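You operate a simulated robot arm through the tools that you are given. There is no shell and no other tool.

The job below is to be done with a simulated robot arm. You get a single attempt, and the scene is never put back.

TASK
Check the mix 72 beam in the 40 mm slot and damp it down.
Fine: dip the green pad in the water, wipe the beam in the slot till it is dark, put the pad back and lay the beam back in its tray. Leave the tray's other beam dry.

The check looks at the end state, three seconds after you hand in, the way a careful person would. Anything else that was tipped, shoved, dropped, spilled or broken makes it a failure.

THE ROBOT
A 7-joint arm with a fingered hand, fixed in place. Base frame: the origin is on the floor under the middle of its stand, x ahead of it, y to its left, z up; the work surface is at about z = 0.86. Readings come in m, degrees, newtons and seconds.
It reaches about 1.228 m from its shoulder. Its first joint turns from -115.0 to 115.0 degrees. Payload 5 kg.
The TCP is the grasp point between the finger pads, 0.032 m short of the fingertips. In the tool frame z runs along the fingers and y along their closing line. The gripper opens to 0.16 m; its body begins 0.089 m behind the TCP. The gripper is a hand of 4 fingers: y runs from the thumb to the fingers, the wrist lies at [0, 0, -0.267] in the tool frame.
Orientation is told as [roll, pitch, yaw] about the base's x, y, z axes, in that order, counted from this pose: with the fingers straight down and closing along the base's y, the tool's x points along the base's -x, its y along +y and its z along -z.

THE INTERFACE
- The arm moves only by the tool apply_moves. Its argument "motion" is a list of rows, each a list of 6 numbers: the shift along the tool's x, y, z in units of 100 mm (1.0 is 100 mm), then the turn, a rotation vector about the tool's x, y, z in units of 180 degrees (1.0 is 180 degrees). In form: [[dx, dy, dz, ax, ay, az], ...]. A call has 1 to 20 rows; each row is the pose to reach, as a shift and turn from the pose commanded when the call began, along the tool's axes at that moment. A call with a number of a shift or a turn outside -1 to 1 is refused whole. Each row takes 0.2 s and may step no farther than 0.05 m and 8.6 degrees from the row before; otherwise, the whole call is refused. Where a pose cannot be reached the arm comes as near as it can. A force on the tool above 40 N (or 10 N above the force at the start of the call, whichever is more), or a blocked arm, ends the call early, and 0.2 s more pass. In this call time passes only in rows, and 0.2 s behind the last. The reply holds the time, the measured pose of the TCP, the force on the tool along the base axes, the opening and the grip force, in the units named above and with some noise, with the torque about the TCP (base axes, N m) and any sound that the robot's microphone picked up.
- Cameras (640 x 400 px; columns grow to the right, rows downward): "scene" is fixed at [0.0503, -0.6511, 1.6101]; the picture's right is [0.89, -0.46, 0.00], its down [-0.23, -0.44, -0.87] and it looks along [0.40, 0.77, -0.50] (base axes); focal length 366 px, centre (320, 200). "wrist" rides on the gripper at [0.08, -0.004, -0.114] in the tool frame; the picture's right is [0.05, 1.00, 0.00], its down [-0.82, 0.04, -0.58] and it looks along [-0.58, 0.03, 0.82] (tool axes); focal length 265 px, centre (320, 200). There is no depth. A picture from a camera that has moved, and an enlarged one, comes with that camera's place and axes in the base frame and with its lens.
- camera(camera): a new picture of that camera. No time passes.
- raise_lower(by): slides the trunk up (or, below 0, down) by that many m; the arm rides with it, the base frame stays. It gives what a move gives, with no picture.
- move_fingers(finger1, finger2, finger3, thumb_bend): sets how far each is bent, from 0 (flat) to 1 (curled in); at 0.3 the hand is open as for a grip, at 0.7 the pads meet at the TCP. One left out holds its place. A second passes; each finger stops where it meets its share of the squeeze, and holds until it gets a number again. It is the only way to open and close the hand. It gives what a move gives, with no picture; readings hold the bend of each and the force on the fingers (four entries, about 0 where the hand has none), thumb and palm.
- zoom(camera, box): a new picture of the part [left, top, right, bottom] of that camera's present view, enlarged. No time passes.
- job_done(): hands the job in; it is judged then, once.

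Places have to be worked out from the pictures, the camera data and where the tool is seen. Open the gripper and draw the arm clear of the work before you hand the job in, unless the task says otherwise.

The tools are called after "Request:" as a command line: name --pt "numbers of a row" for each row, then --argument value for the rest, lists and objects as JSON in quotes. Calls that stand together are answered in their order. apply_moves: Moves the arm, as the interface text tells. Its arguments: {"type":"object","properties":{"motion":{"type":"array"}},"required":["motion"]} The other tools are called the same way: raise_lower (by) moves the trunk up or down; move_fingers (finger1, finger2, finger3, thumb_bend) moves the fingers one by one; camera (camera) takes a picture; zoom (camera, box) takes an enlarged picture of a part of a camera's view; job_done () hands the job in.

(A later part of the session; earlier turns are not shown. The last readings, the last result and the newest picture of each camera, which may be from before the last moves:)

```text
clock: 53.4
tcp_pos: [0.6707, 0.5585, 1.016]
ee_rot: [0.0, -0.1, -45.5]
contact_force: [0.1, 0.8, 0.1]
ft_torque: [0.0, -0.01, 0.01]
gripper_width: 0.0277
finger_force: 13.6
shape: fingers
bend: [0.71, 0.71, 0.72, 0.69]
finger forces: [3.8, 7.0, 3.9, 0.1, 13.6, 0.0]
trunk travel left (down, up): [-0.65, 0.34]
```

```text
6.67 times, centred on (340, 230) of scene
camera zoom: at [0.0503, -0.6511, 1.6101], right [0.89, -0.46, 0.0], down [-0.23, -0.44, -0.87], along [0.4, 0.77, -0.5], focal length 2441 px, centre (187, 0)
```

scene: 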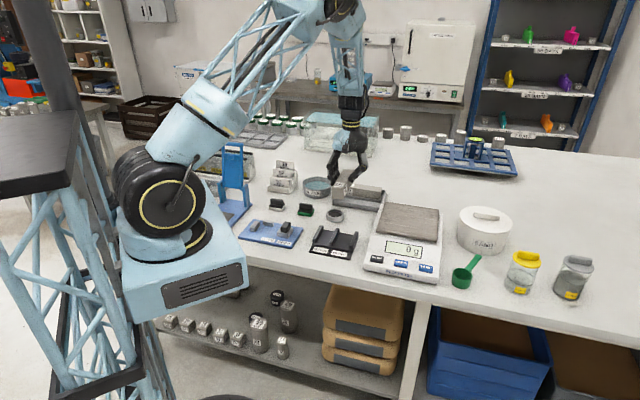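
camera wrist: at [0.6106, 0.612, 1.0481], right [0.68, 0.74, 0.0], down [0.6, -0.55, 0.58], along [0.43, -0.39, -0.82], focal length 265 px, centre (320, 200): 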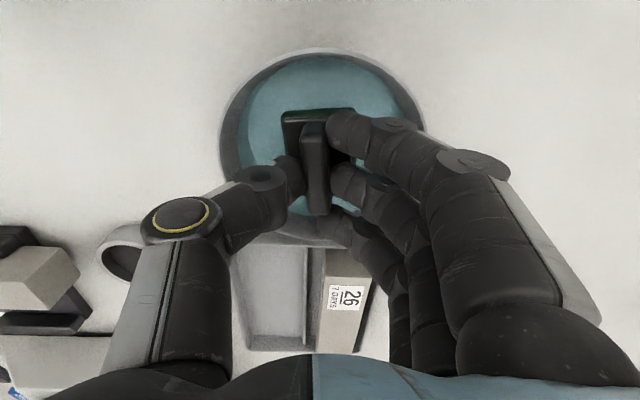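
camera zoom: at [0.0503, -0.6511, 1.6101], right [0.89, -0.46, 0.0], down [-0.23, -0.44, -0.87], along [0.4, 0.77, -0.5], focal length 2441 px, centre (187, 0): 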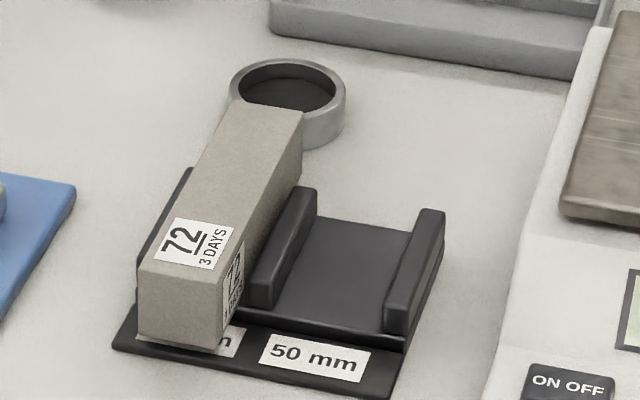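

The pad is wet and nothing spilled. I'll carry it toward the label end of beam 72 in the slot, staying high and off the tray.

Request:
apply_moves --pt "0 -0.15 0 0 0 0" --pt "0 -0.35 0 0 0 0" --pt "0 -0.55 0 0 0 0" --pt "0 -0.75 0 0 0 0" --pt "0 -0.93 0 0 0 0"

Request:
apply_moves --pt "0 -0.15 0 0 0 0" --pt "0 -0.35 0 0 0 0" --pt "0 -0.55 0 0 0 0" --pt "0 -0.75 0 0 0 0" --pt "0 -0.93 0 0 0 0"

Request:
apply_moves --pt "-0.12 -0.16 0 0 0 -0.001" --pt "-0.26 -0.35 0 0 0 -0.002" --pt "-0.4 -0.55 0 0 0 -0.003" --pt "-0.54 -0.75 0 0 0 -0.003" --pt "-0.68 -0.93 0 0 0 -0.003"

Request:
apply_moves --pt "-0.12 -0.16 0 0 0 0" --pt "-0.26 -0.35 0 0 0 0" --pt "-0.4 -0.55 0 0 0 0" --pt "-0.54 -0.75 0 0 0 0" --pt "-0.68 -0.93 0 0 0 0"

Request:
camera --camera "wrist"

Request:
zoom --camera "scene" --box '[280, 180, 380, 265]'

```text
clock: 54.6
tcp_pos: [0.6049, 0.4924, 1.015]
ee_rot: [0.0, 0.0, -45.5]
contact_force: [-0.3, -1.0, -0.8]
ft_torque: [0.01, 0.0, 0.0]
gripper_width: 0.0278
finger_force: 13.9
shape: fingers
bend: [0.71, 0.71, 0.72, 0.69]
finger forces: [3.9, 7.2, 3.9, 0.0, 13.5, 0.1]
trunk travel left (down, up): [-0.65, 0.34]
```

```text
clock: 55.8
tcp_pos: [0.5378, 0.4283, 1.0133]
ee_rot: [0.0, 0.0, -45.3]
contact_force: [0.2, 0.5, 0.0]
ft_torque: [-0.01, -0.01, 0.01]
gripper_width: 0.0275
finger_force: 14.1
shape: fingers
bend: [0.71, 0.71, 0.72, 0.69]
finger forces: [3.8, 7.2, 3.8, 0.0, 13.5, 0.0]
trunk travel left (down, up): [-0.65, 0.34]
```

```text
clock: 57.0
tcp_pos: [0.5189, 0.3122, 1.0161]
ee_rot: [0.0, 0.1, -44.9]
contact_force: [0.8, 0.3, -0.7]
ft_torque: [0.0, 0.0, 0.0]
gripper_width: 0.0278
finger_force: 14.0
shape: fingers
bend: [0.72, 0.71, 0.72, 0.69]
finger forces: [3.7, 7.2, 3.6, 0.0, 13.2, 0.1]
trunk travel left (down, up): [-0.65, 0.34]
```

```text
clock: 58.2
tcp_pos: [0.5018, 0.1998, 1.0149]
ee_rot: [0.0, 0.0, -44.8]
contact_force: [0.0, -0.2, -0.7]
ft_torque: [0.0, -0.01, 0.01]
gripper_width: 0.0274
finger_force: 13.8
shape: fingers
bend: [0.72, 0.71, 0.72, 0.69]
finger forces: [3.7, 7.2, 3.6, 0.0, 13.3, 0.0]
trunk travel left (down, up): [-0.65, 0.34]
```

```text
taken
camera wrist: at [0.4417, 0.2521, 1.1287], right [0.67, 0.74, 0.0], down [0.61, -0.55, 0.58], along [0.43, -0.39, -0.82], focal length 265 px, centre (320, 200)
```

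wrist: 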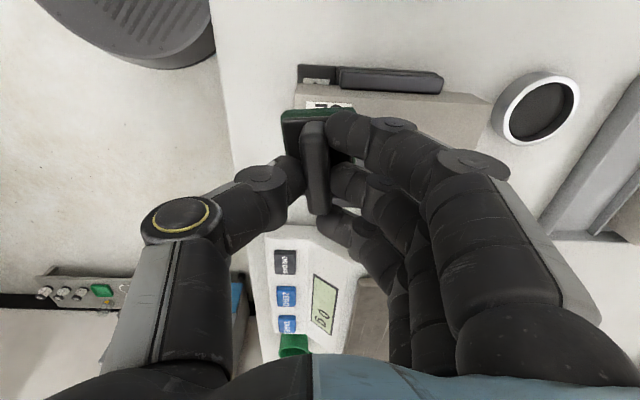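

```text
4.71 times, centred on (330, 222) of scene
camera zoom: at [0.0503, -0.6511, 1.6101], right [0.89, -0.46, 0.0], down [-0.23, -0.44, -0.87], along [0.4, 0.77, -0.5], focal length 1723 px, centre (273, 94)
```

zoom: 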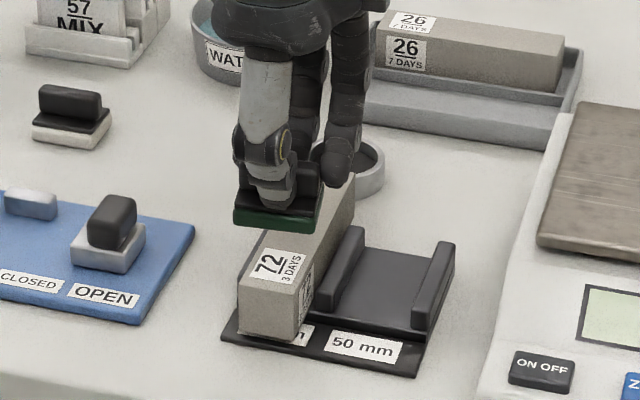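

The pad hovers over the label end of the beam. I'll zoom in to verify the lateral alignment across the beam before touching down.

Request:
zoom --camera "wrist" --box '[270, 40, 510, 190]'

```text
2.67 times, centred on (390, 115) of wrist
camera zoom: at [0.4417, 0.2521, 1.1287], right [0.67, 0.74, 0.0], down [0.61, -0.55, 0.58], along [0.43, -0.39, -0.82], focal length 708 px, centre (133, 427)
```

zoom: 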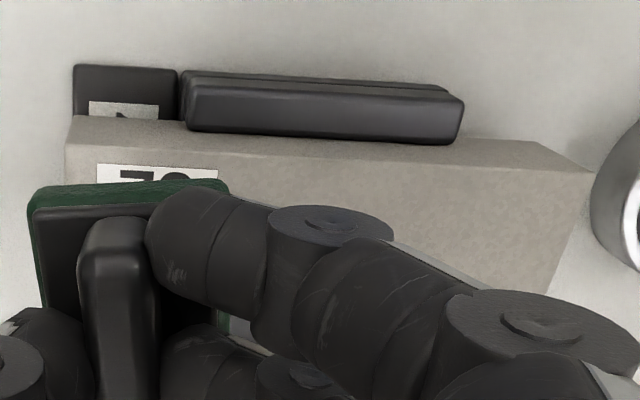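

Alignment is confirmed: the beam spans tool y from −21 to +137 mm and is centred under the pad. I'll lower toward contact, which I expect at TCP z≈0.967.

Request:
apply_moves --pt "0 0 0.12 0 0 0" --pt "0 0 0.24 0 0 0" --pt "0 0 0.34 0 0 0" --pt "0 0 0.4 0 0 0" --pt "0 0 0.44 0 0 0"

Request:
apply_moves --pt "0 0 0.01 0 0 0" --pt "0 0 0.02 0 0 0" --pt "0 0 0.03 0 0 0"

```text
clock: 59.4
tcp_pos: [0.5015, 0.2006, 0.9724]
ee_rot: [0.0, 0.1, -44.9]
contact_force: [-0.1, 0.8, -1.3]
ft_torque: [0.03, 0.02, 0.03]
gripper_width: 0.0275
finger_force: 13.3
shape: fingers
bend: [0.72, 0.71, 0.72, 0.69]
finger forces: [3.7, 7.2, 3.6, 0.0, 13.3, 0.0]
trunk travel left (down, up): [-0.65, 0.34]
```

```text
clock: 60.2
tcp_pos: [0.5011, 0.2, 0.9681]
ee_rot: [0.1, 0.0, -45.0]
contact_force: [0.0, -0.1, 0.6]
ft_torque: [0.0, -0.03, 0.0]
gripper_width: 0.0276
finger_force: 13.4
shape: fingers
bend: [0.72, 0.71, 0.72, 0.69]
finger forces: [3.6, 7.3, 3.3, 0.0, 13.1, 0.1]
trunk travel left (down, up): [-0.65, 0.34]
```

No clear contact yet, so I'll continue down in 1 mm steps.

Request:
apply_moves --pt "0 0 0.01 0 0 0" --pt "0 0 0.02 0 0 0"

Request:
zoom --camera "scene" --box '[300, 200, 380, 260]'

```text
clock: 60.8
tcp_pos: [0.5006, 0.2006, 0.9664]
ee_rot: [0.0, 0.0, -44.9]
contact_force: [0.0, 2.8, 5.6]
ft_torque: [-0.05, -0.01, 0.01]
gripper_width: 0.0272
finger_force: 15.3
shape: fingers
bend: [0.72, 0.71, 0.72, 0.69]
finger forces: [4.7, 8.4, 3.2, 0.0, 13.9, 0.1]
trunk travel left (down, up): [-0.65, 0.34]
```

```text
6.67 times, centred on (340, 230) of scene
camera zoom: at [0.0503, -0.6511, 1.6101], right [0.89, -0.46, 0.0], down [-0.23, -0.44, -0.87], along [0.4, 0.77, -0.5], focal length 2441 px, centre (187, 0)
```

zoom: 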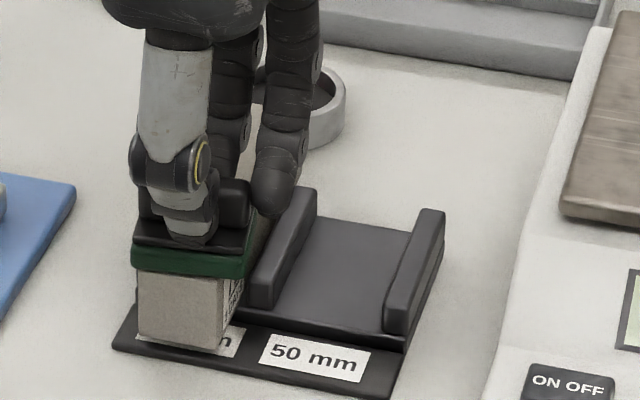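

The pad is pressing on the beam with about 6 N. I'll wipe slowly along the beam toward its far end.

Request:
apply_moves --pt "0 0.06 0 0 0 0" --pt "0 0.12 0 0 0 0" --pt "0 0.18 0 0 0 0" --pt "0 0.25 0 0 0 0" --pt "0 0.32 0 0 0 0" --pt "0 0.39 0 0 0 0" --pt "0 0.46 0 0 0 0" --pt "0 0.53 0 0 0 0" --pt "0 0.6 0 0 0 0"

Request:
zoom --camera "scene" --box '[300, 200, 380, 260]'

Request:
camera --camera "wrist"

```text
clock: 62.8
tcp_pos: [0.5443, 0.2418, 0.9663]
ee_rot: [0.0, -0.1, -44.9]
contact_force: [-0.2, -0.8, 2.2]
ft_torque: [-0.16, 0.11, -0.01]
gripper_width: 0.0272
finger_force: 15.5
shape: fingers
bend: [0.71, 0.71, 0.72, 0.69]
finger forces: [4.1, 6.5, 3.4, 0.0, 17.2, 0.1]
trunk travel left (down, up): [-0.65, 0.34]
```

```text
6.67 times, centred on (340, 230) of scene
camera zoom: at [0.0503, -0.6511, 1.6101], right [0.89, -0.46, 0.0], down [-0.23, -0.44, -0.87], along [0.4, 0.77, -0.5], focal length 2441 px, centre (187, 0)
```

zoom: 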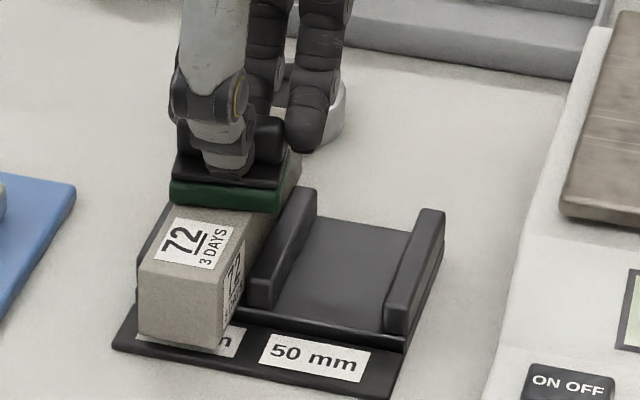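

```text
taken
camera wrist: at [0.484, 0.2949, 1.0795], right [0.67, 0.74, 0.0], down [0.61, -0.55, 0.58], along [0.43, -0.39, -0.82], focal length 265 px, centre (320, 200)
```

wrist: 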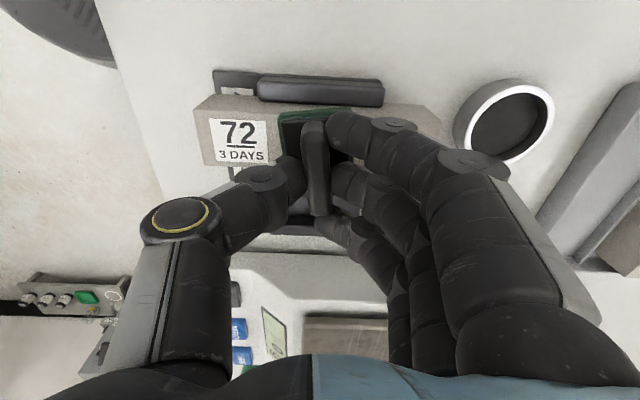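

I've wiped half the length and the beam didn't shift. I'll look closely at the colour of the wiped part.

Request:
zoom --camera "wrist" --box '[190, 80, 290, 180]'

Request:
zoom --camera "scene" --box '[310, 215, 350, 250]'

```text
4.00 times, centred on (240, 130) of wrist
camera zoom: at [0.484, 0.2949, 1.0795], right [0.67, 0.74, 0.0], down [0.61, -0.55, 0.58], along [0.43, -0.39, -0.82], focal length 1062 px, centre (640, 480)
```

zoom: 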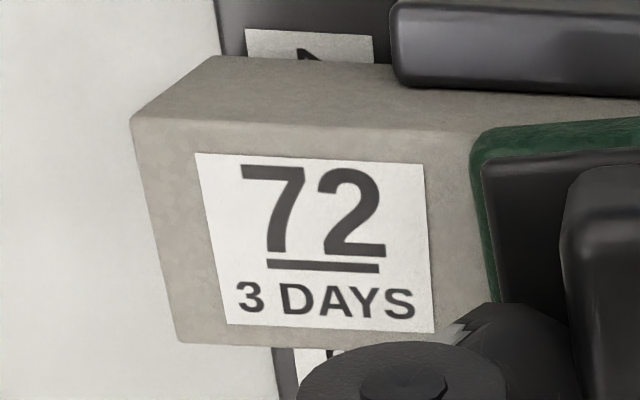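

```text
11.43 times, centred on (330, 232) of scene
camera zoom: at [0.0503, -0.6511, 1.6101], right [0.89, -0.46, 0.0], down [-0.23, -0.44, -0.87], along [0.4, 0.77, -0.5], focal length 4185 px, centre (206, -171)
```

zoom: 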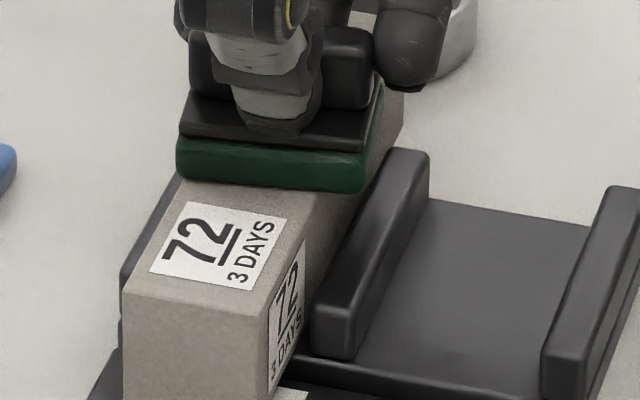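

No visible darkening yet, so the pressing force (2–5 N) may be too light. I'll press about 1 mm more and keep wiping to the far end.

Request:
apply_moves --pt "0 0 0.01 0 0 0" --pt "0 0.06 0.01 0 0 0" --pt "0 0.13 0.01 0 0 0" --pt "0 0.2 0.01 0 0 0" --pt "0 0.27 0.01 0 0 0" --pt "0 0.34 0.01 0 0 0" --pt "0 0.41 0.01 0 0 0" --pt "0 0.48 0.01 0 0 0" --pt "0 0.54 0.01 0 0 0"

Request:
zoom --camera "scene" --box '[300, 200, 380, 260]'

Request:
camera --camera "wrist"

```text
clock: 64.8
tcp_pos: [0.5821, 0.28, 0.965]
ee_rot: [0.1, 0.0, -44.9]
contact_force: [-4.3, -4.7, 13.7]
ft_torque: [-0.39, 0.4, 0.02]
gripper_width: 0.0274
finger_force: 20.4
shape: fingers
bend: [0.72, 0.71, 0.72, 0.7]
finger forces: [3.1, 5.7, 2.9, 0.0, 28.9, 0.0]
trunk travel left (down, up): [-0.65, 0.34]
```

```text
6.67 times, centred on (340, 230) of scene
camera zoom: at [0.0503, -0.6511, 1.6101], right [0.89, -0.46, 0.0], down [-0.23, -0.44, -0.87], along [0.4, 0.77, -0.5], focal length 2441 px, centre (187, 0)
```

zoom: 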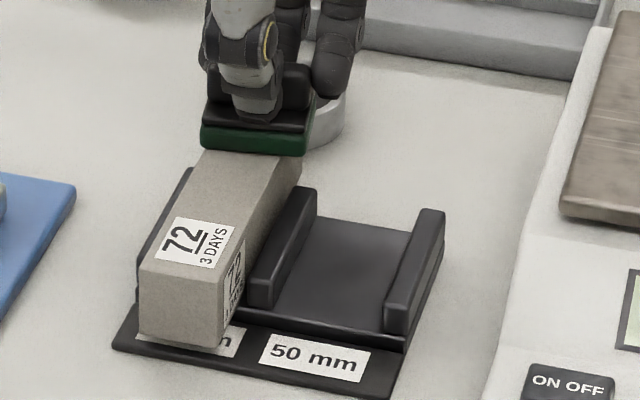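

```text
taken
camera wrist: at [0.5215, 0.3332, 1.079], right [0.67, 0.74, 0.0], down [0.61, -0.55, 0.58], along [0.43, -0.39, -0.82], focal length 265 px, centre (320, 200)
```

wrist: 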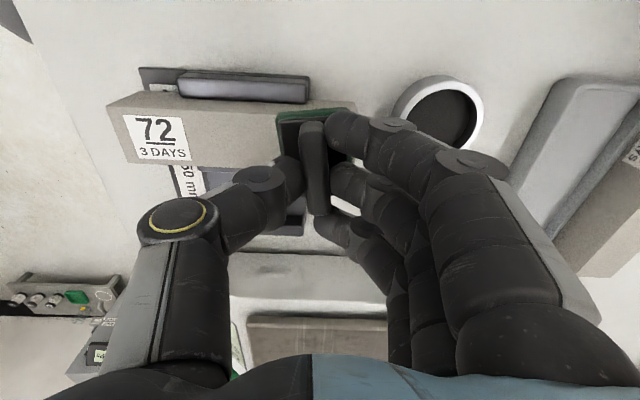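

The force is now about 14 N and the beam stayed put. I'll compare the wiped strip's colour closely.

Request:
zoom --camera "scene" --box '[315, 215, 355, 250]'

Request:
zoom --camera "wrist" --box '[100, 70, 320, 200]'

```text
11.43 times, centred on (335, 232) of scene
camera zoom: at [0.0503, -0.6511, 1.6101], right [0.89, -0.46, 0.0], down [-0.23, -0.44, -0.87], along [0.4, 0.77, -0.5], focal length 4185 px, centre (149, -171)
```

zoom: 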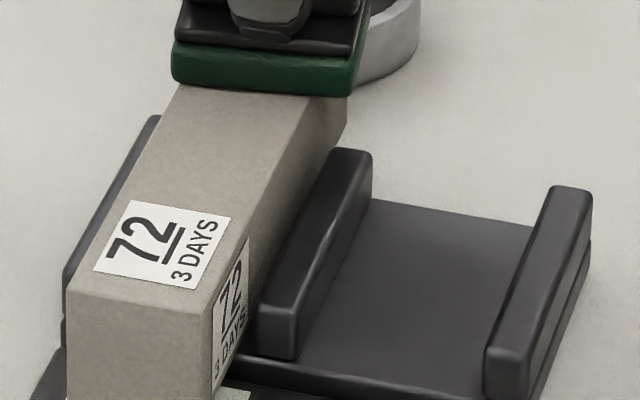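

```text
2.91 times, centred on (210, 135) of wrist
camera zoom: at [0.5215, 0.3332, 1.079], right [0.67, 0.74, 0.0], down [0.61, -0.55, 0.58], along [0.43, -0.39, -0.82], focal length 772 px, centre (640, 389)
```

zoom: 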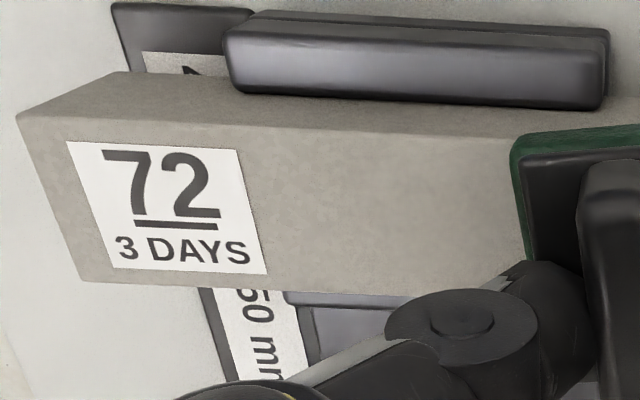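

The surface still looks light, so more strokes are probably needed. I'll wipe back toward the label end with similar pressure.

Request:
apply_moves --pt "0 -0.06 0 0 0 0" --pt "0 -0.14 0 0 0 0" --pt "0 -0.22 0 0 0 0" --pt "0 -0.3 0 0 0 0" --pt "0 -0.38 0 0 0 0" --pt "0 -0.46 0 0 0 0" --pt "0 -0.54 0 0 0 0" --pt "0 -0.62 0 0 0 0" --pt "0 -0.7 0 0 0 0" --pt "0 -0.78 0 0 0 0" --pt "0 -0.86 0 0 0 0" --pt "0 -0.94 0 0 0 0" --pt "0 -1.0 0 0 0 0"

Request:
zoom --camera "scene" --box '[300, 200, 380, 260]'

Request:
camera --camera "wrist"

```text
clock: 67.6
tcp_pos: [0.5104, 0.2086, 0.9663]
ee_rot: [-0.1, 0.0, -44.9]
contact_force: [1.0, 2.2, 6.5]
ft_torque: [0.04, 0.03, -0.03]
gripper_width: 0.0271
finger_force: 16.1
shape: fingers
bend: [0.72, 0.71, 0.72, 0.7]
finger forces: [4.6, 8.4, 3.4, 0.0, 15.8, 0.1]
trunk travel left (down, up): [-0.65, 0.34]
```

```text
6.67 times, centred on (340, 230) of scene
camera zoom: at [0.0503, -0.6511, 1.6101], right [0.89, -0.46, 0.0], down [-0.23, -0.44, -0.87], along [0.4, 0.77, -0.5], focal length 2441 px, centre (187, 0)
```

zoom: 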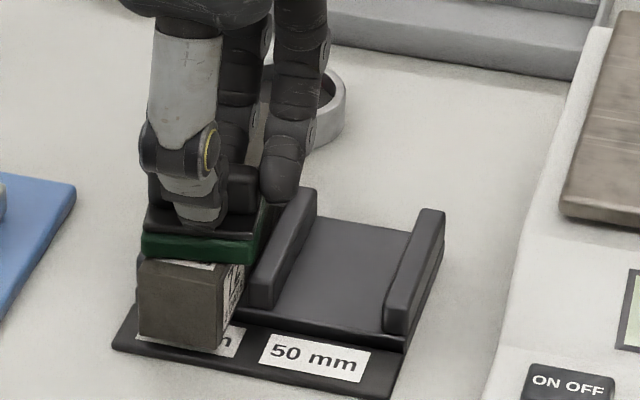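

```text
taken
camera wrist: at [0.4513, 0.2622, 1.0788], right [0.67, 0.74, 0.0], down [0.61, -0.55, 0.58], along [0.43, -0.39, -0.82], focal length 265 px, centre (320, 200)
```

wrist: 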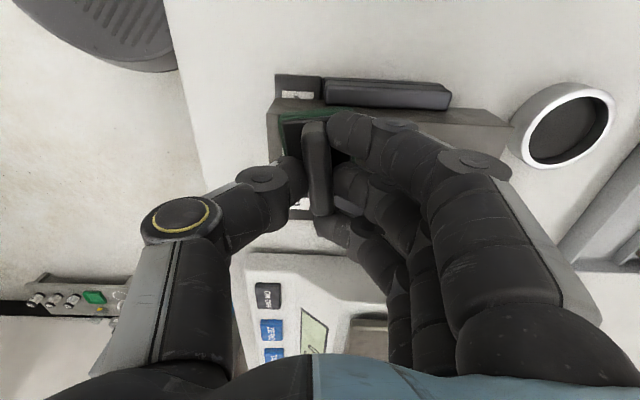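

The beam has turned clearly dark all over. I'll lift the pad straight up and inspect.

Request:
apply_moves --pt "0 0 -0.05 0 0 0" --pt "0 0 -0.15 0 0 0" --pt "0 0 -0.3 0 0 0" --pt "0 0 -0.5 0 0 0"

Request:
zoom --camera "scene" --box '[300, 180, 400, 265]'

Request:
camera --camera "wrist"

```text
clock: 68.6
tcp_pos: [0.5118, 0.2091, 1.0151]
ee_rot: [0.0, 0.0, -44.9]
contact_force: [-0.7, -0.2, 0.0]
ft_torque: [0.03, -0.02, 0.02]
gripper_width: 0.027
finger_force: 13.1
shape: fingers
bend: [0.72, 0.71, 0.72, 0.69]
finger forces: [3.9, 7.2, 3.1, 0.1, 12.4, 0.0]
trunk travel left (down, up): [-0.65, 0.34]
```

```text
4.71 times, centred on (350, 222) of scene
camera zoom: at [0.0503, -0.6511, 1.6101], right [0.89, -0.46, 0.0], down [-0.23, -0.44, -0.87], along [0.4, 0.77, -0.5], focal length 1723 px, centre (179, 94)
```

zoom: 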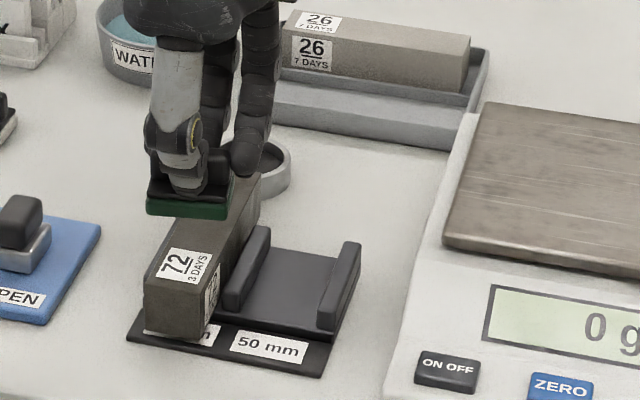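

```text
taken
camera wrist: at [0.4513, 0.2629, 1.1283], right [0.67, 0.74, 0.0], down [0.61, -0.55, 0.58], along [0.43, -0.39, -0.82], focal length 265 px, centre (320, 200)
```

wrist: 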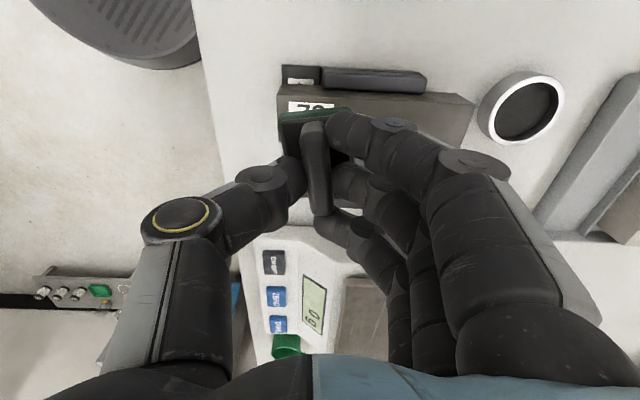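

The beam is uniformly dark and beam 26 is still light and dry. Now I'll return the pad, measuring its angle in the hand first so I can set it down as it was.

Request:
zoom --camera "wrist" --box '[260, 90, 380, 230]'

```text
2.86 times, centred on (320, 160) of wrist
camera zoom: at [0.4513, 0.2629, 1.1283], right [0.67, 0.74, 0.0], down [0.61, -0.55, 0.58], along [0.43, -0.39, -0.82], focal length 758 px, centre (320, 314)
```

zoom: 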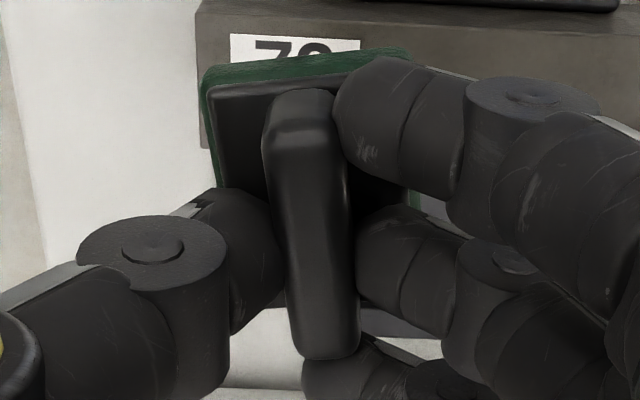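

The pad has turned to about −9° in the hand. I'll carry it back over its original spot at (0.553, 0.436), turning the hand +8.6° to restore its orientation.

Request:
apply_moves --pt "0.1 0.15 0 0 0 0" --pt "0.24 0.35 0 0 0 0" --pt "0.38 0.56 0 0 0 0" --pt "0.51 0.76 0 0 0 0" --pt "0.64 0.95 0 0 0 0"

Request:
apply_moves --pt "0.1 0.15 0 0 0 0.008" --pt "0.24 0.35 0 0 0 0.018" --pt "0.38 0.56 0 0 0 0.028" --pt "0.51 0.76 0 0 0 0.038" --pt "0.64 0.95 0 0 0 0.0478"

Request:
camera --camera "wrist"

Request:
zoom --camera "scene" --box '[260, 160, 360, 240]'

```text
clock: 69.8
tcp_pos: [0.534, 0.323, 1.0153]
ee_rot: [0.1, 0.0, -44.9]
contact_force: [0.5, -0.3, -0.3]
ft_torque: [0.05, 0.02, 0.01]
gripper_width: 0.0268
finger_force: 12.9
shape: fingers
bend: [0.72, 0.71, 0.72, 0.69]
finger forces: [3.7, 7.2, 3.0, 0.1, 12.4, 0.1]
trunk travel left (down, up): [-0.65, 0.34]
```

```text
clock: 71.0
tcp_pos: [0.5548, 0.4347, 1.014]
ee_rot: [0.0, 0.1, -53.4]
contact_force: [0.1, 0.7, -0.4]
ft_torque: [0.01, 0.04, -0.01]
gripper_width: 0.0269
finger_force: 13.2
shape: fingers
bend: [0.72, 0.71, 0.72, 0.69]
finger forces: [3.7, 7.2, 2.9, 0.0, 12.4, 0.0]
trunk travel left (down, up): [-0.65, 0.34]
```

```text
taken
camera wrist: at [0.5033, 0.4966, 1.1278], right [0.77, 0.64, 0.0], down [0.52, -0.63, 0.58], along [0.37, -0.45, -0.82], focal length 265 px, centre (320, 200)
```

wrist: 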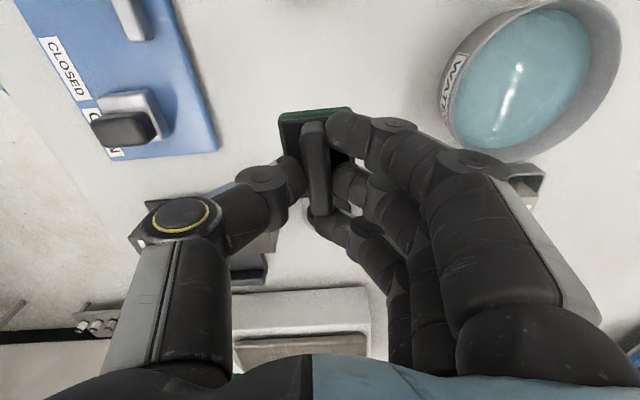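

```text
5.00 times, centred on (310, 200) of scene
camera zoom: at [0.0503, -0.6511, 1.6101], right [0.89, -0.46, 0.0], down [-0.23, -0.44, -0.87], along [0.4, 0.77, -0.5], focal length 1831 px, centre (370, 200)
```

zoom: 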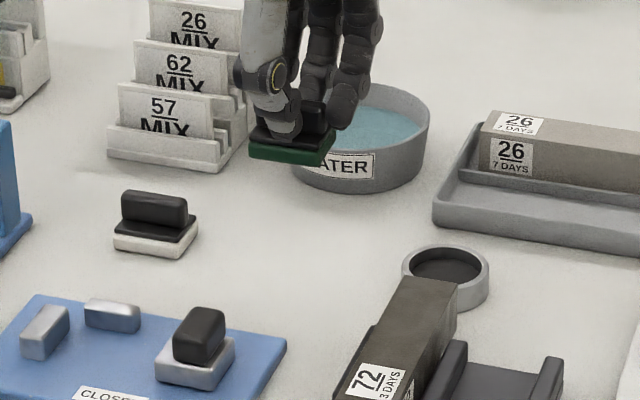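

The pad's orientation now matches the neighbouring white pad. I'll lower it toward the bench.

Request:
apply_moves --pt "0 0 0.15 0 0 0" --pt "0 0 0.3 0 0 0" --pt "0 0 0.45 0 0 0" --pt "0 0 0.6 0 0 0" --pt "0 0 0.74 0 0 0" --pt "0 0 0.85 0 0 0" --pt "0 0 0.91 0 0 0" --pt "0 0 0.94 0 0 0"

Request:
apply_moves --pt "0 0 0.01 0 0 0" --pt "0 0 0.02 0 0 0"

Request:
zoom --camera "scene" --box '[270, 160, 340, 225]'

```text
clock: 72.8
tcp_pos: [0.5569, 0.433, 0.9198]
ee_rot: [0.0, 0.0, -53.6]
contact_force: [0.1, 0.5, -0.1]
ft_torque: [-0.01, -0.02, 0.01]
gripper_width: 0.0268
finger_force: 12.9
shape: fingers
bend: [0.72, 0.71, 0.72, 0.69]
finger forces: [3.8, 7.1, 2.9, 0.0, 12.3, 0.0]
trunk travel left (down, up): [-0.65, 0.34]
```

```text
clock: 73.4
tcp_pos: [0.5555, 0.4347, 0.9191]
ee_rot: [0.0, 0.2, -53.5]
contact_force: [-0.3, 0.7, -0.8]
ft_torque: [-0.02, 0.0, 0.04]
gripper_width: 0.027
finger_force: 13.6
shape: fingers
bend: [0.72, 0.71, 0.72, 0.69]
finger forces: [3.8, 7.0, 2.9, 0.0, 12.3, 0.1]
trunk travel left (down, up): [-0.65, 0.34]
```

```text
6.15 times, centred on (305, 192) of scene
camera zoom: at [0.0503, -0.6511, 1.6101], right [0.89, -0.46, 0.0], down [-0.23, -0.44, -0.87], along [0.4, 0.77, -0.5], focal length 2254 px, centre (412, 246)
```

zoom: 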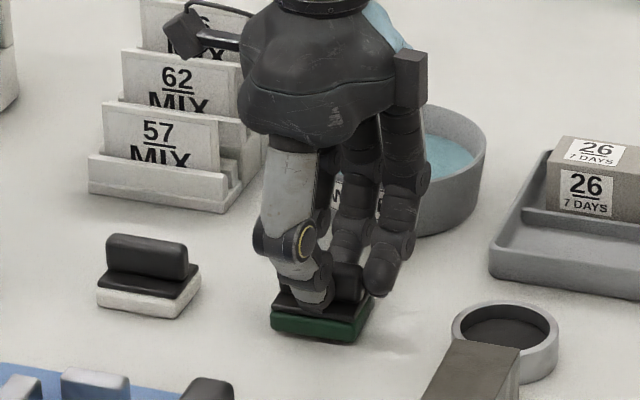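

Almost down. I'll continue in 1 mm steps until the bench takes the load.

Request:
apply_moves --pt "0 0 0.01 0 0 0" --pt "0 0 0.02 0 0 0"

Request:
apply_moves --pt "0 0 0.01 0 0 0"

```text
clock: 74.0
tcp_pos: [0.5557, 0.4335, 0.9171]
ee_rot: [0.0, 0.1, -53.6]
contact_force: [0.0, -0.5, -0.6]
ft_torque: [-0.04, -0.01, 0.0]
gripper_width: 0.0269
finger_force: 13.3
shape: fingers
bend: [0.72, 0.71, 0.72, 0.69]
finger forces: [3.7, 7.1, 3.0, 0.0, 12.4, 0.0]
trunk travel left (down, up): [-0.65, 0.34]
```

```text
clock: 74.4
tcp_pos: [0.5555, 0.435, 0.9163]
ee_rot: [-0.1, 0.1, -53.5]
contact_force: [0.2, -0.4, 0.6]
ft_torque: [-0.03, -0.02, 0.02]
gripper_width: 0.0271
finger_force: 13.1
shape: fingers
bend: [0.72, 0.71, 0.72, 0.69]
finger forces: [3.8, 7.1, 2.8, 0.0, 12.3, 0.1]
trunk travel left (down, up): [-0.65, 0.34]
```

Request:
apply_moves --pt "0 0 0.01 0 0 0"

Request:
zoom --camera "scene" --box '[270, 160, 340, 225]'

```text
clock: 74.8
tcp_pos: [0.5555, 0.4351, 0.9151]
ee_rot: [0.0, 0.0, -53.5]
contact_force: [0.0, -1.3, -1.5]
ft_torque: [-0.01, 0.0, -0.03]
gripper_width: 0.027
finger_force: 12.9
shape: fingers
bend: [0.72, 0.71, 0.72, 0.69]
finger forces: [3.8, 7.1, 2.9, 0.1, 12.3, 0.1]
trunk travel left (down, up): [-0.65, 0.34]
```

```text
6.15 times, centred on (305, 192) of scene
camera zoom: at [0.0503, -0.6511, 1.6101], right [0.89, -0.46, 0.0], down [-0.23, -0.44, -0.87], along [0.4, 0.77, -0.5], focal length 2254 px, centre (412, 246)
```

zoom: 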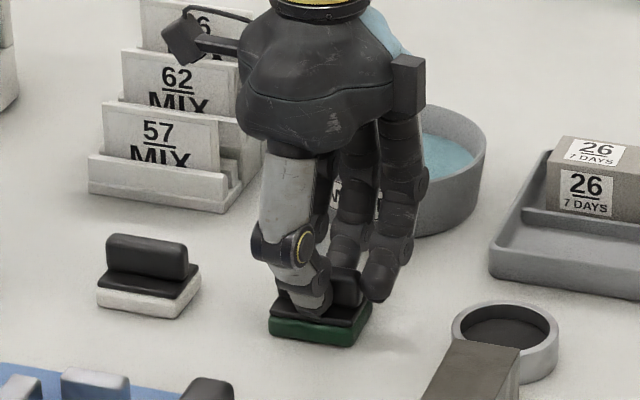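

Still no contact reading, since the pad may have moved up 1–2 mm in the grip while wiping. I'll take another couple of millimetres.

Request:
apply_moves --pt "0 0 0.01 0 0 0"

Request:
apply_moves --pt "0 0 0.01 0 0 0"

```text
clock: 75.2
tcp_pos: [0.5559, 0.4348, 0.9133]
ee_rot: [0.0, 0.0, -53.5]
contact_force: [-0.8, -0.1, 1.1]
ft_torque: [-0.01, 0.0, -0.01]
gripper_width: 0.0266
finger_force: 13.7
shape: fingers
bend: [0.72, 0.71, 0.72, 0.69]
finger forces: [3.8, 7.3, 2.9, 0.0, 13.4, 0.0]
trunk travel left (down, up): [-0.65, 0.34]
```

```text
clock: 75.6
tcp_pos: [0.5553, 0.4341, 0.9125]
ee_rot: [0.1, -0.1, -53.5]
contact_force: [-0.4, 0.3, 7.9]
ft_torque: [-0.12, 0.17, 0.0]
gripper_width: 0.0266
finger_force: 18.1
shape: fingers
bend: [0.72, 0.71, 0.72, 0.69]
finger forces: [4.4, 7.8, 3.0, 0.1, 19.5, 0.0]
trunk travel left (down, up): [-0.65, 0.34]
```

The bench contact is firm at about 8 N. I'll ease up 1 mm and open all fingers together.

Request:
apply_moves --pt "0 0 -0.01 0 0 0"

Request:
move_fingers --finger1 0.6 --finger2 0.6 --finger3 0.6 --thumb_bend 0.6

Request:
zoom --camera "wrist" --box '[220, 80, 440, 260]'

Request:
zoom --camera "scene" --box '[270, 160, 340, 225]'

```text
clock: 76.0
tcp_pos: [0.555, 0.4342, 0.9145]
ee_rot: [0.0, 0.0, -53.5]
contact_force: [0.7, 0.9, 1.9]
ft_torque: [-0.01, 0.01, -0.03]
gripper_width: 0.027
finger_force: 14.3
shape: fingers
bend: [0.72, 0.71, 0.72, 0.69]
finger forces: [4.0, 7.4, 2.9, 0.0, 14.4, 0.0]
trunk travel left (down, up): [-0.65, 0.34]
```

```text
clock: 77.0
tcp_pos: [0.5542, 0.4352, 0.9147]
ee_rot: [0.1, 0.0, -53.4]
contact_force: [-0.3, 1.0, 0.6]
ft_torque: [0.0, 0.02, -0.01]
gripper_width: 0.0524
finger_force: 0.0
shape: fingers
bend: [0.6, 0.6, 0.6, 0.6]
finger forces: [0.0, 0.0, 0.0, 0.0, 0.0, 0.0]
trunk travel left (down, up): [-0.65, 0.34]
```

```text
2.22 times, centred on (330, 170) of wrist
camera zoom: at [0.5036, 0.4962, 1.0276], right [0.77, 0.64, 0.0], down [0.52, -0.63, 0.58], along [0.37, -0.45, -0.82], focal length 590 px, centre (298, 267)
```

zoom: 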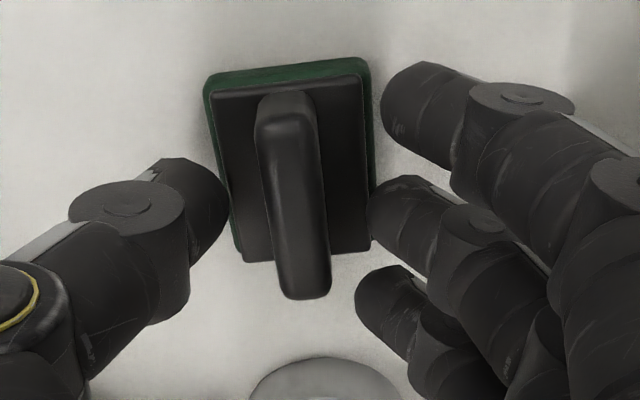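

```text
6.15 times, centred on (305, 192) of scene
camera zoom: at [0.0503, -0.6511, 1.6101], right [0.89, -0.46, 0.0], down [-0.23, -0.44, -0.87], along [0.4, 0.77, -0.5], focal length 2254 px, centre (412, 246)
```

zoom: 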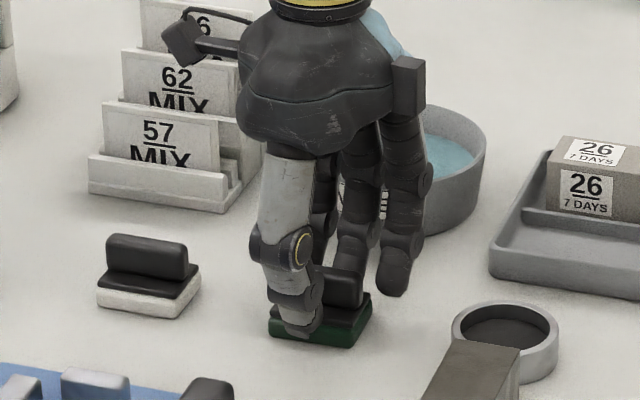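

The pad is free, standing flat on the bench. I'll open a bit wider and lift straight up.

Request:
move_fingers --finger1 0.55 --finger2 0.55 --finger3 0.55 --thumb_bend 0.55

Request:
apply_moves --pt "0 0 -0.05 0 0 0" --pt "0 0 -0.15 0 0 0" --pt "0 0 -0.3 0 0 0" --pt "0 0 -0.5 0 0 0" --pt "0 0 -0.75 0 0 0" --pt "0 0 -1.0 0 0 0"

Request:
camera --camera "wrist"

Request:
zoom --camera "scene" --box '[270, 160, 380, 260]'

```text
clock: 78.0
tcp_pos: [0.5546, 0.4349, 0.9137]
ee_rot: [0.0, 0.0, -53.5]
contact_force: [0.8, 0.3, -0.8]
ft_torque: [0.01, -0.03, 0.01]
gripper_width: 0.0713
finger_force: 0.1
shape: fingers
bend: [0.55, 0.55, 0.55, 0.55]
finger forces: [0.1, 0.0, 0.0, 0.0, 0.1, 0.0]
trunk travel left (down, up): [-0.65, 0.34]
```

```text
clock: 79.4
tcp_pos: [0.5534, 0.4345, 1.0134]
ee_rot: [0.0, 0.1, -53.5]
contact_force: [-0.2, -0.2, -0.3]
ft_torque: [0.02, -0.02, 0.01]
gripper_width: 0.071
finger_force: 0.1
shape: fingers
bend: [0.55, 0.55, 0.55, 0.55]
finger forces: [0.0, 0.0, 0.0, 0.0, 0.0, 0.0]
trunk travel left (down, up): [-0.65, 0.34]
```

```text
taken
camera wrist: at [0.5029, 0.4971, 1.1277], right [0.77, 0.64, 0.0], down [0.52, -0.63, 0.58], along [0.37, -0.45, -0.82], focal length 265 px, centre (320, 200)
```

wrist: 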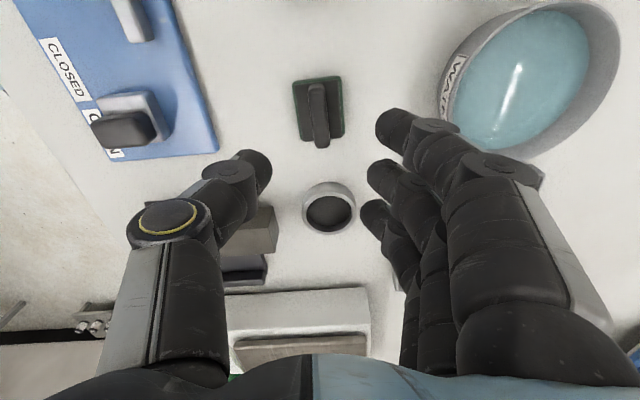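

```text
4.00 times, centred on (325, 210) of scene
camera zoom: at [0.0503, -0.6511, 1.6101], right [0.89, -0.46, 0.0], down [-0.23, -0.44, -0.87], along [0.4, 0.77, -0.5], focal length 1465 px, centre (300, 160)
```

zoom: 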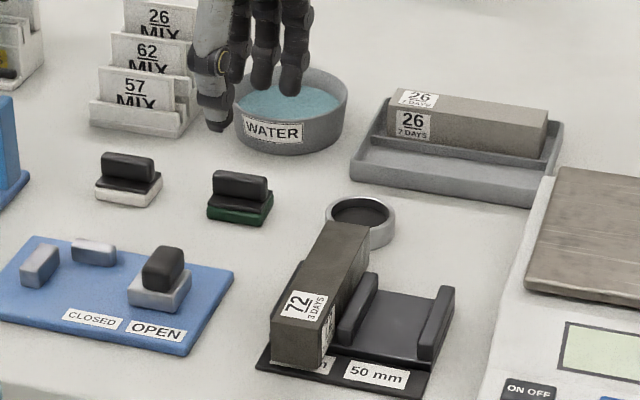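

The pad is back near its place. I'll compare with the same crop as at the start to verify its position.

Request:
zoom --camera "scene" --box '[290, 170, 350, 220]'

Request:
zoom --camera "wrist" --box '[270, 60, 370, 160]'

```text
8.00 times, centred on (320, 195) of scene
camera zoom: at [0.0503, -0.6511, 1.6101], right [0.89, -0.46, 0.0], down [-0.23, -0.44, -0.87], along [0.4, 0.77, -0.5], focal length 2930 px, centre (320, 240)
```

zoom: 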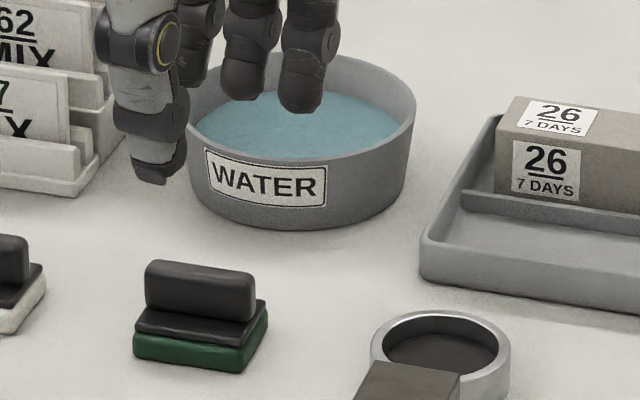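

```text
4.00 times, centred on (320, 110) of wrist
camera zoom: at [0.5029, 0.4971, 1.1277], right [0.77, 0.64, 0.0], down [0.52, -0.63, 0.58], along [0.37, -0.45, -0.82], focal length 1062 px, centre (320, 560)
```

zoom: 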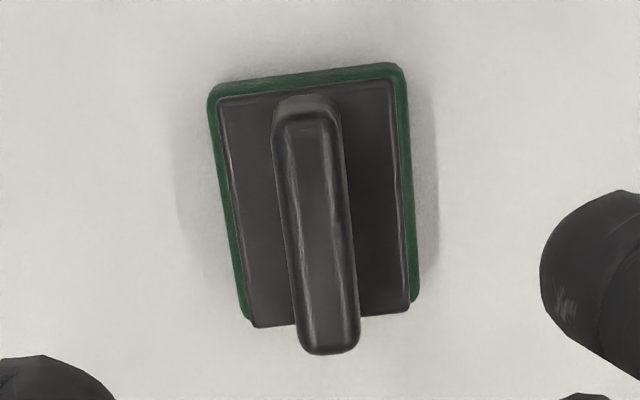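

The pad is within about 4 mm of its original place. Now for the beam's return: I'll pre-shape the hand, rotate to +45.1°, and go back above the slot.

Request:
move_fingers --finger1 0.46 --finger2 0.46 --finger3 0.46 --thumb_bend 0.62

Request:
apply_moves --pt "-0.06 -0.04 -0.05 0 0 -0.0421" --pt "-0.12 -0.08 -0.1 0 0 -0.0843" --pt "-0.17 -0.13 -0.15 0 0 -0.1264" --pt "-0.23 -0.17 -0.15 0 0 -0.1686" --pt "-0.29 -0.21 -0.15 0 0 -0.2107" --pt "-0.35 -0.25 -0.15 0 0 -0.2528" --pt "-0.4 -0.3 -0.15 0 0 -0.295" --pt "-0.46 -0.34 -0.15 0 0 -0.3371" --pt "-0.52 -0.38 -0.15 0 0 -0.3793" --pt "-0.58 -0.42 -0.15 0 0 -0.4214" --pt "-0.63 -0.47 -0.15 0 0 -0.4635" --pt "-0.69 -0.51 -0.15 0 0 -0.5057" --pt "-0.75 -0.55 -0.15 0 0 -0.5478"

Request:
camera --camera "wrist"

```text
clock: 80.4
tcp_pos: [0.555, 0.4363, 1.0136]
ee_rot: [0.1, 0.0, -53.5]
contact_force: [-0.3, 1.0, -0.8]
ft_torque: [-0.01, 0.05, 0.0]
gripper_width: 0.0762
finger_force: 0.1
shape: fingers
bend: [0.46, 0.46, 0.46, 0.62]
finger forces: [0.0, 0.0, 0.1, 0.1, 0.0, 0.0]
trunk travel left (down, up): [-0.65, 0.34]
```

```text
clock: 83.2
tcp_pos: [0.5553, 0.3405, 1.0288]
ee_rot: [0.0, 0.0, 45.2]
contact_force: [0.8, 0.8, -0.2]
ft_torque: [0.04, 0.0, 0.01]
gripper_width: 0.0762
finger_force: 0.0
shape: fingers
bend: [0.46, 0.46, 0.46, 0.62]
finger forces: [0.1, 0.0, 0.0, 0.1, 0.0, 0.1]
trunk travel left (down, up): [-0.65, 0.34]
```

```text
taken
camera wrist: at [0.5009, 0.2808, 1.1427], right [-0.74, 0.67, 0.0], down [0.54, 0.61, 0.58], along [0.39, 0.43, -0.82], focal length 265 px, centre (320, 200)
```

wrist: 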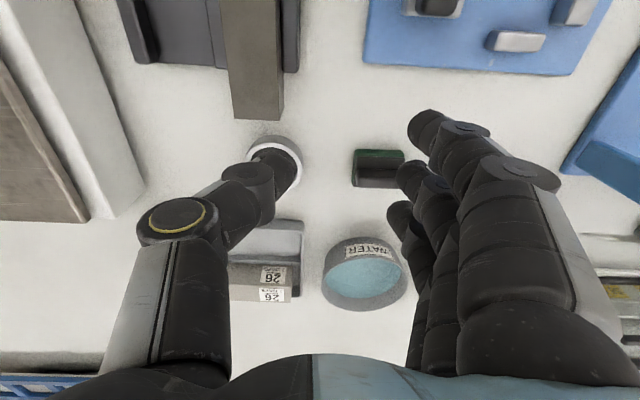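

Moving over the slot along the tool axes, then I'll check alignment with the beam.

Request:
apply_moves --pt "0.14 -0.14 0 0 0 0" --pt "0.32 -0.31 0 0 0 0" --pt "0.5 -0.48 0 0 0 0" --pt "0.66 -0.63 0 0 0 0" --pt "0.77 -0.74 0 0 0 0"

Request:
camera --camera "wrist"

Request:
zoom --camera "wrist" --box '[220, 0, 480, 220]'

```text
clock: 84.4
tcp_pos: [0.5535, 0.2339, 1.0289]
ee_rot: [0.0, -0.1, 45.1]
contact_force: [-0.1, 1.1, -0.2]
ft_torque: [-0.01, 0.02, -0.01]
gripper_width: 0.0763
finger_force: 0.1
shape: fingers
bend: [0.46, 0.46, 0.46, 0.62]
finger forces: [0.1, 0.1, 0.0, 0.0, 0.0, 0.0]
trunk travel left (down, up): [-0.65, 0.34]
```

```text
taken
camera wrist: at [0.4997, 0.1738, 1.1423], right [-0.74, 0.67, 0.0], down [0.55, 0.61, 0.58], along [0.39, 0.43, -0.82], focal length 265 px, centre (320, 200)
```

wrist: 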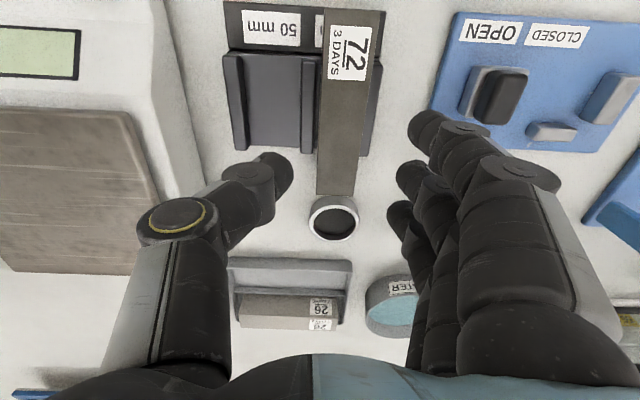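

```text
1.82 times, centred on (350, 110) of wrist
camera zoom: at [0.4997, 0.1738, 1.1423], right [-0.74, 0.67, 0.0], down [0.55, 0.61, 0.58], along [0.39, 0.43, -0.82], focal length 483 px, centre (266, 364)
```

zoom: 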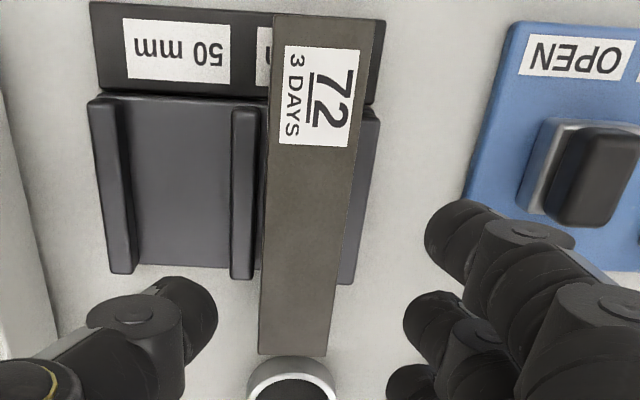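

The beam sits at the same tool-frame place as before, centred near (3, 18.7) mm. I'll lower to the same grasp height.

Request:
apply_moves --pt "0 0 0.15 0 0 0" --pt "0 0 0.3 0 0 0" --pt "0 0 0.45 0 0 0" --pt "0 0 0.6 0 0 0" --pt "0 0 0.72 0 0 0" --pt "0 0 0.82 0 0 0" --pt "0 0 0.9 0 0 0" --pt "0 0 0.96 0 0 0"

Request:
zoom --camera "wrist" --box '[200, 0, 480, 280]'

Request:
zoom --camera "scene" --box '[300, 190, 380, 260]'

```text
clock: 86.2
tcp_pos: [0.5543, 0.2348, 0.9324]
ee_rot: [0.0, 0.0, 45.1]
contact_force: [-0.1, 0.7, -0.6]
ft_torque: [0.0, 0.0, -0.02]
gripper_width: 0.0763
finger_force: 0.1
shape: fingers
bend: [0.46, 0.46, 0.46, 0.62]
finger forces: [0.0, 0.0, 0.0, 0.1, 0.0, 0.1]
trunk travel left (down, up): [-0.65, 0.34]
```

```text
1.43 times, centred on (340, 140) of wrist
camera zoom: at [0.5004, 0.1745, 1.0461], right [-0.74, 0.67, 0.0], down [0.55, 0.61, 0.58], along [0.39, 0.43, -0.82], focal length 379 px, centre (291, 286)
```

zoom: 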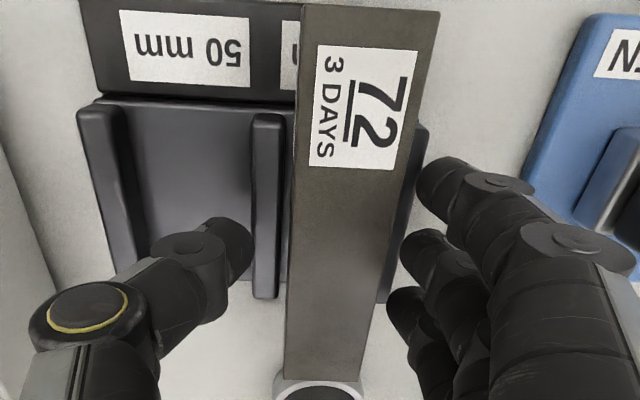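

```text
5.71 times, centred on (340, 225) of scene
camera zoom: at [0.0503, -0.6511, 1.6101], right [0.89, -0.46, 0.0], down [-0.23, -0.44, -0.87], along [0.4, 0.77, -0.5], focal length 2093 px, centre (206, 57)
```

zoom: 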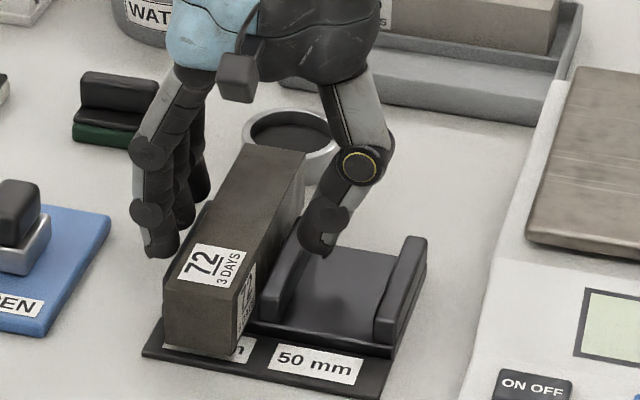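

The fingers straddle the beam with no contact. I'll close in two stages, a little firmer than before since the beam is damp.

Request:
move_fingers --finger1 0.48 --finger2 0.48 --finger3 0.48 --thumb_bend 0.68

Request:
move_fingers --finger1 0.56 --finger2 0.56 --finger3 0.56 --thumb_bend 0.77

```text
clock: 87.2
tcp_pos: [0.5547, 0.2353, 0.9322]
ee_rot: [-0.1, 0.0, 45.2]
contact_force: [0.2, 0.3, -0.3]
ft_torque: [0.0, 0.0, -0.03]
gripper_width: 0.0629
finger_force: 0.0
shape: fingers
bend: [0.48, 0.48, 0.48, 0.68]
finger forces: [0.0, 0.0, 0.0, 0.0, 0.0, 0.1]
trunk travel left (down, up): [-0.65, 0.34]
```

```text
clock: 88.2
tcp_pos: [0.5563, 0.2344, 0.9332]
ee_rot: [0.0, 0.0, 45.2]
contact_force: [-1.7, 0.8, 0.2]
ft_torque: [0.06, 0.06, -0.01]
gripper_width: 0.051
finger_force: 12.9
shape: fingers
bend: [0.52, 0.52, 0.52, 0.72]
finger forces: [4.6, 4.7, 4.8, 0.0, 12.4, 0.1]
trunk travel left (down, up): [-0.65, 0.34]
```

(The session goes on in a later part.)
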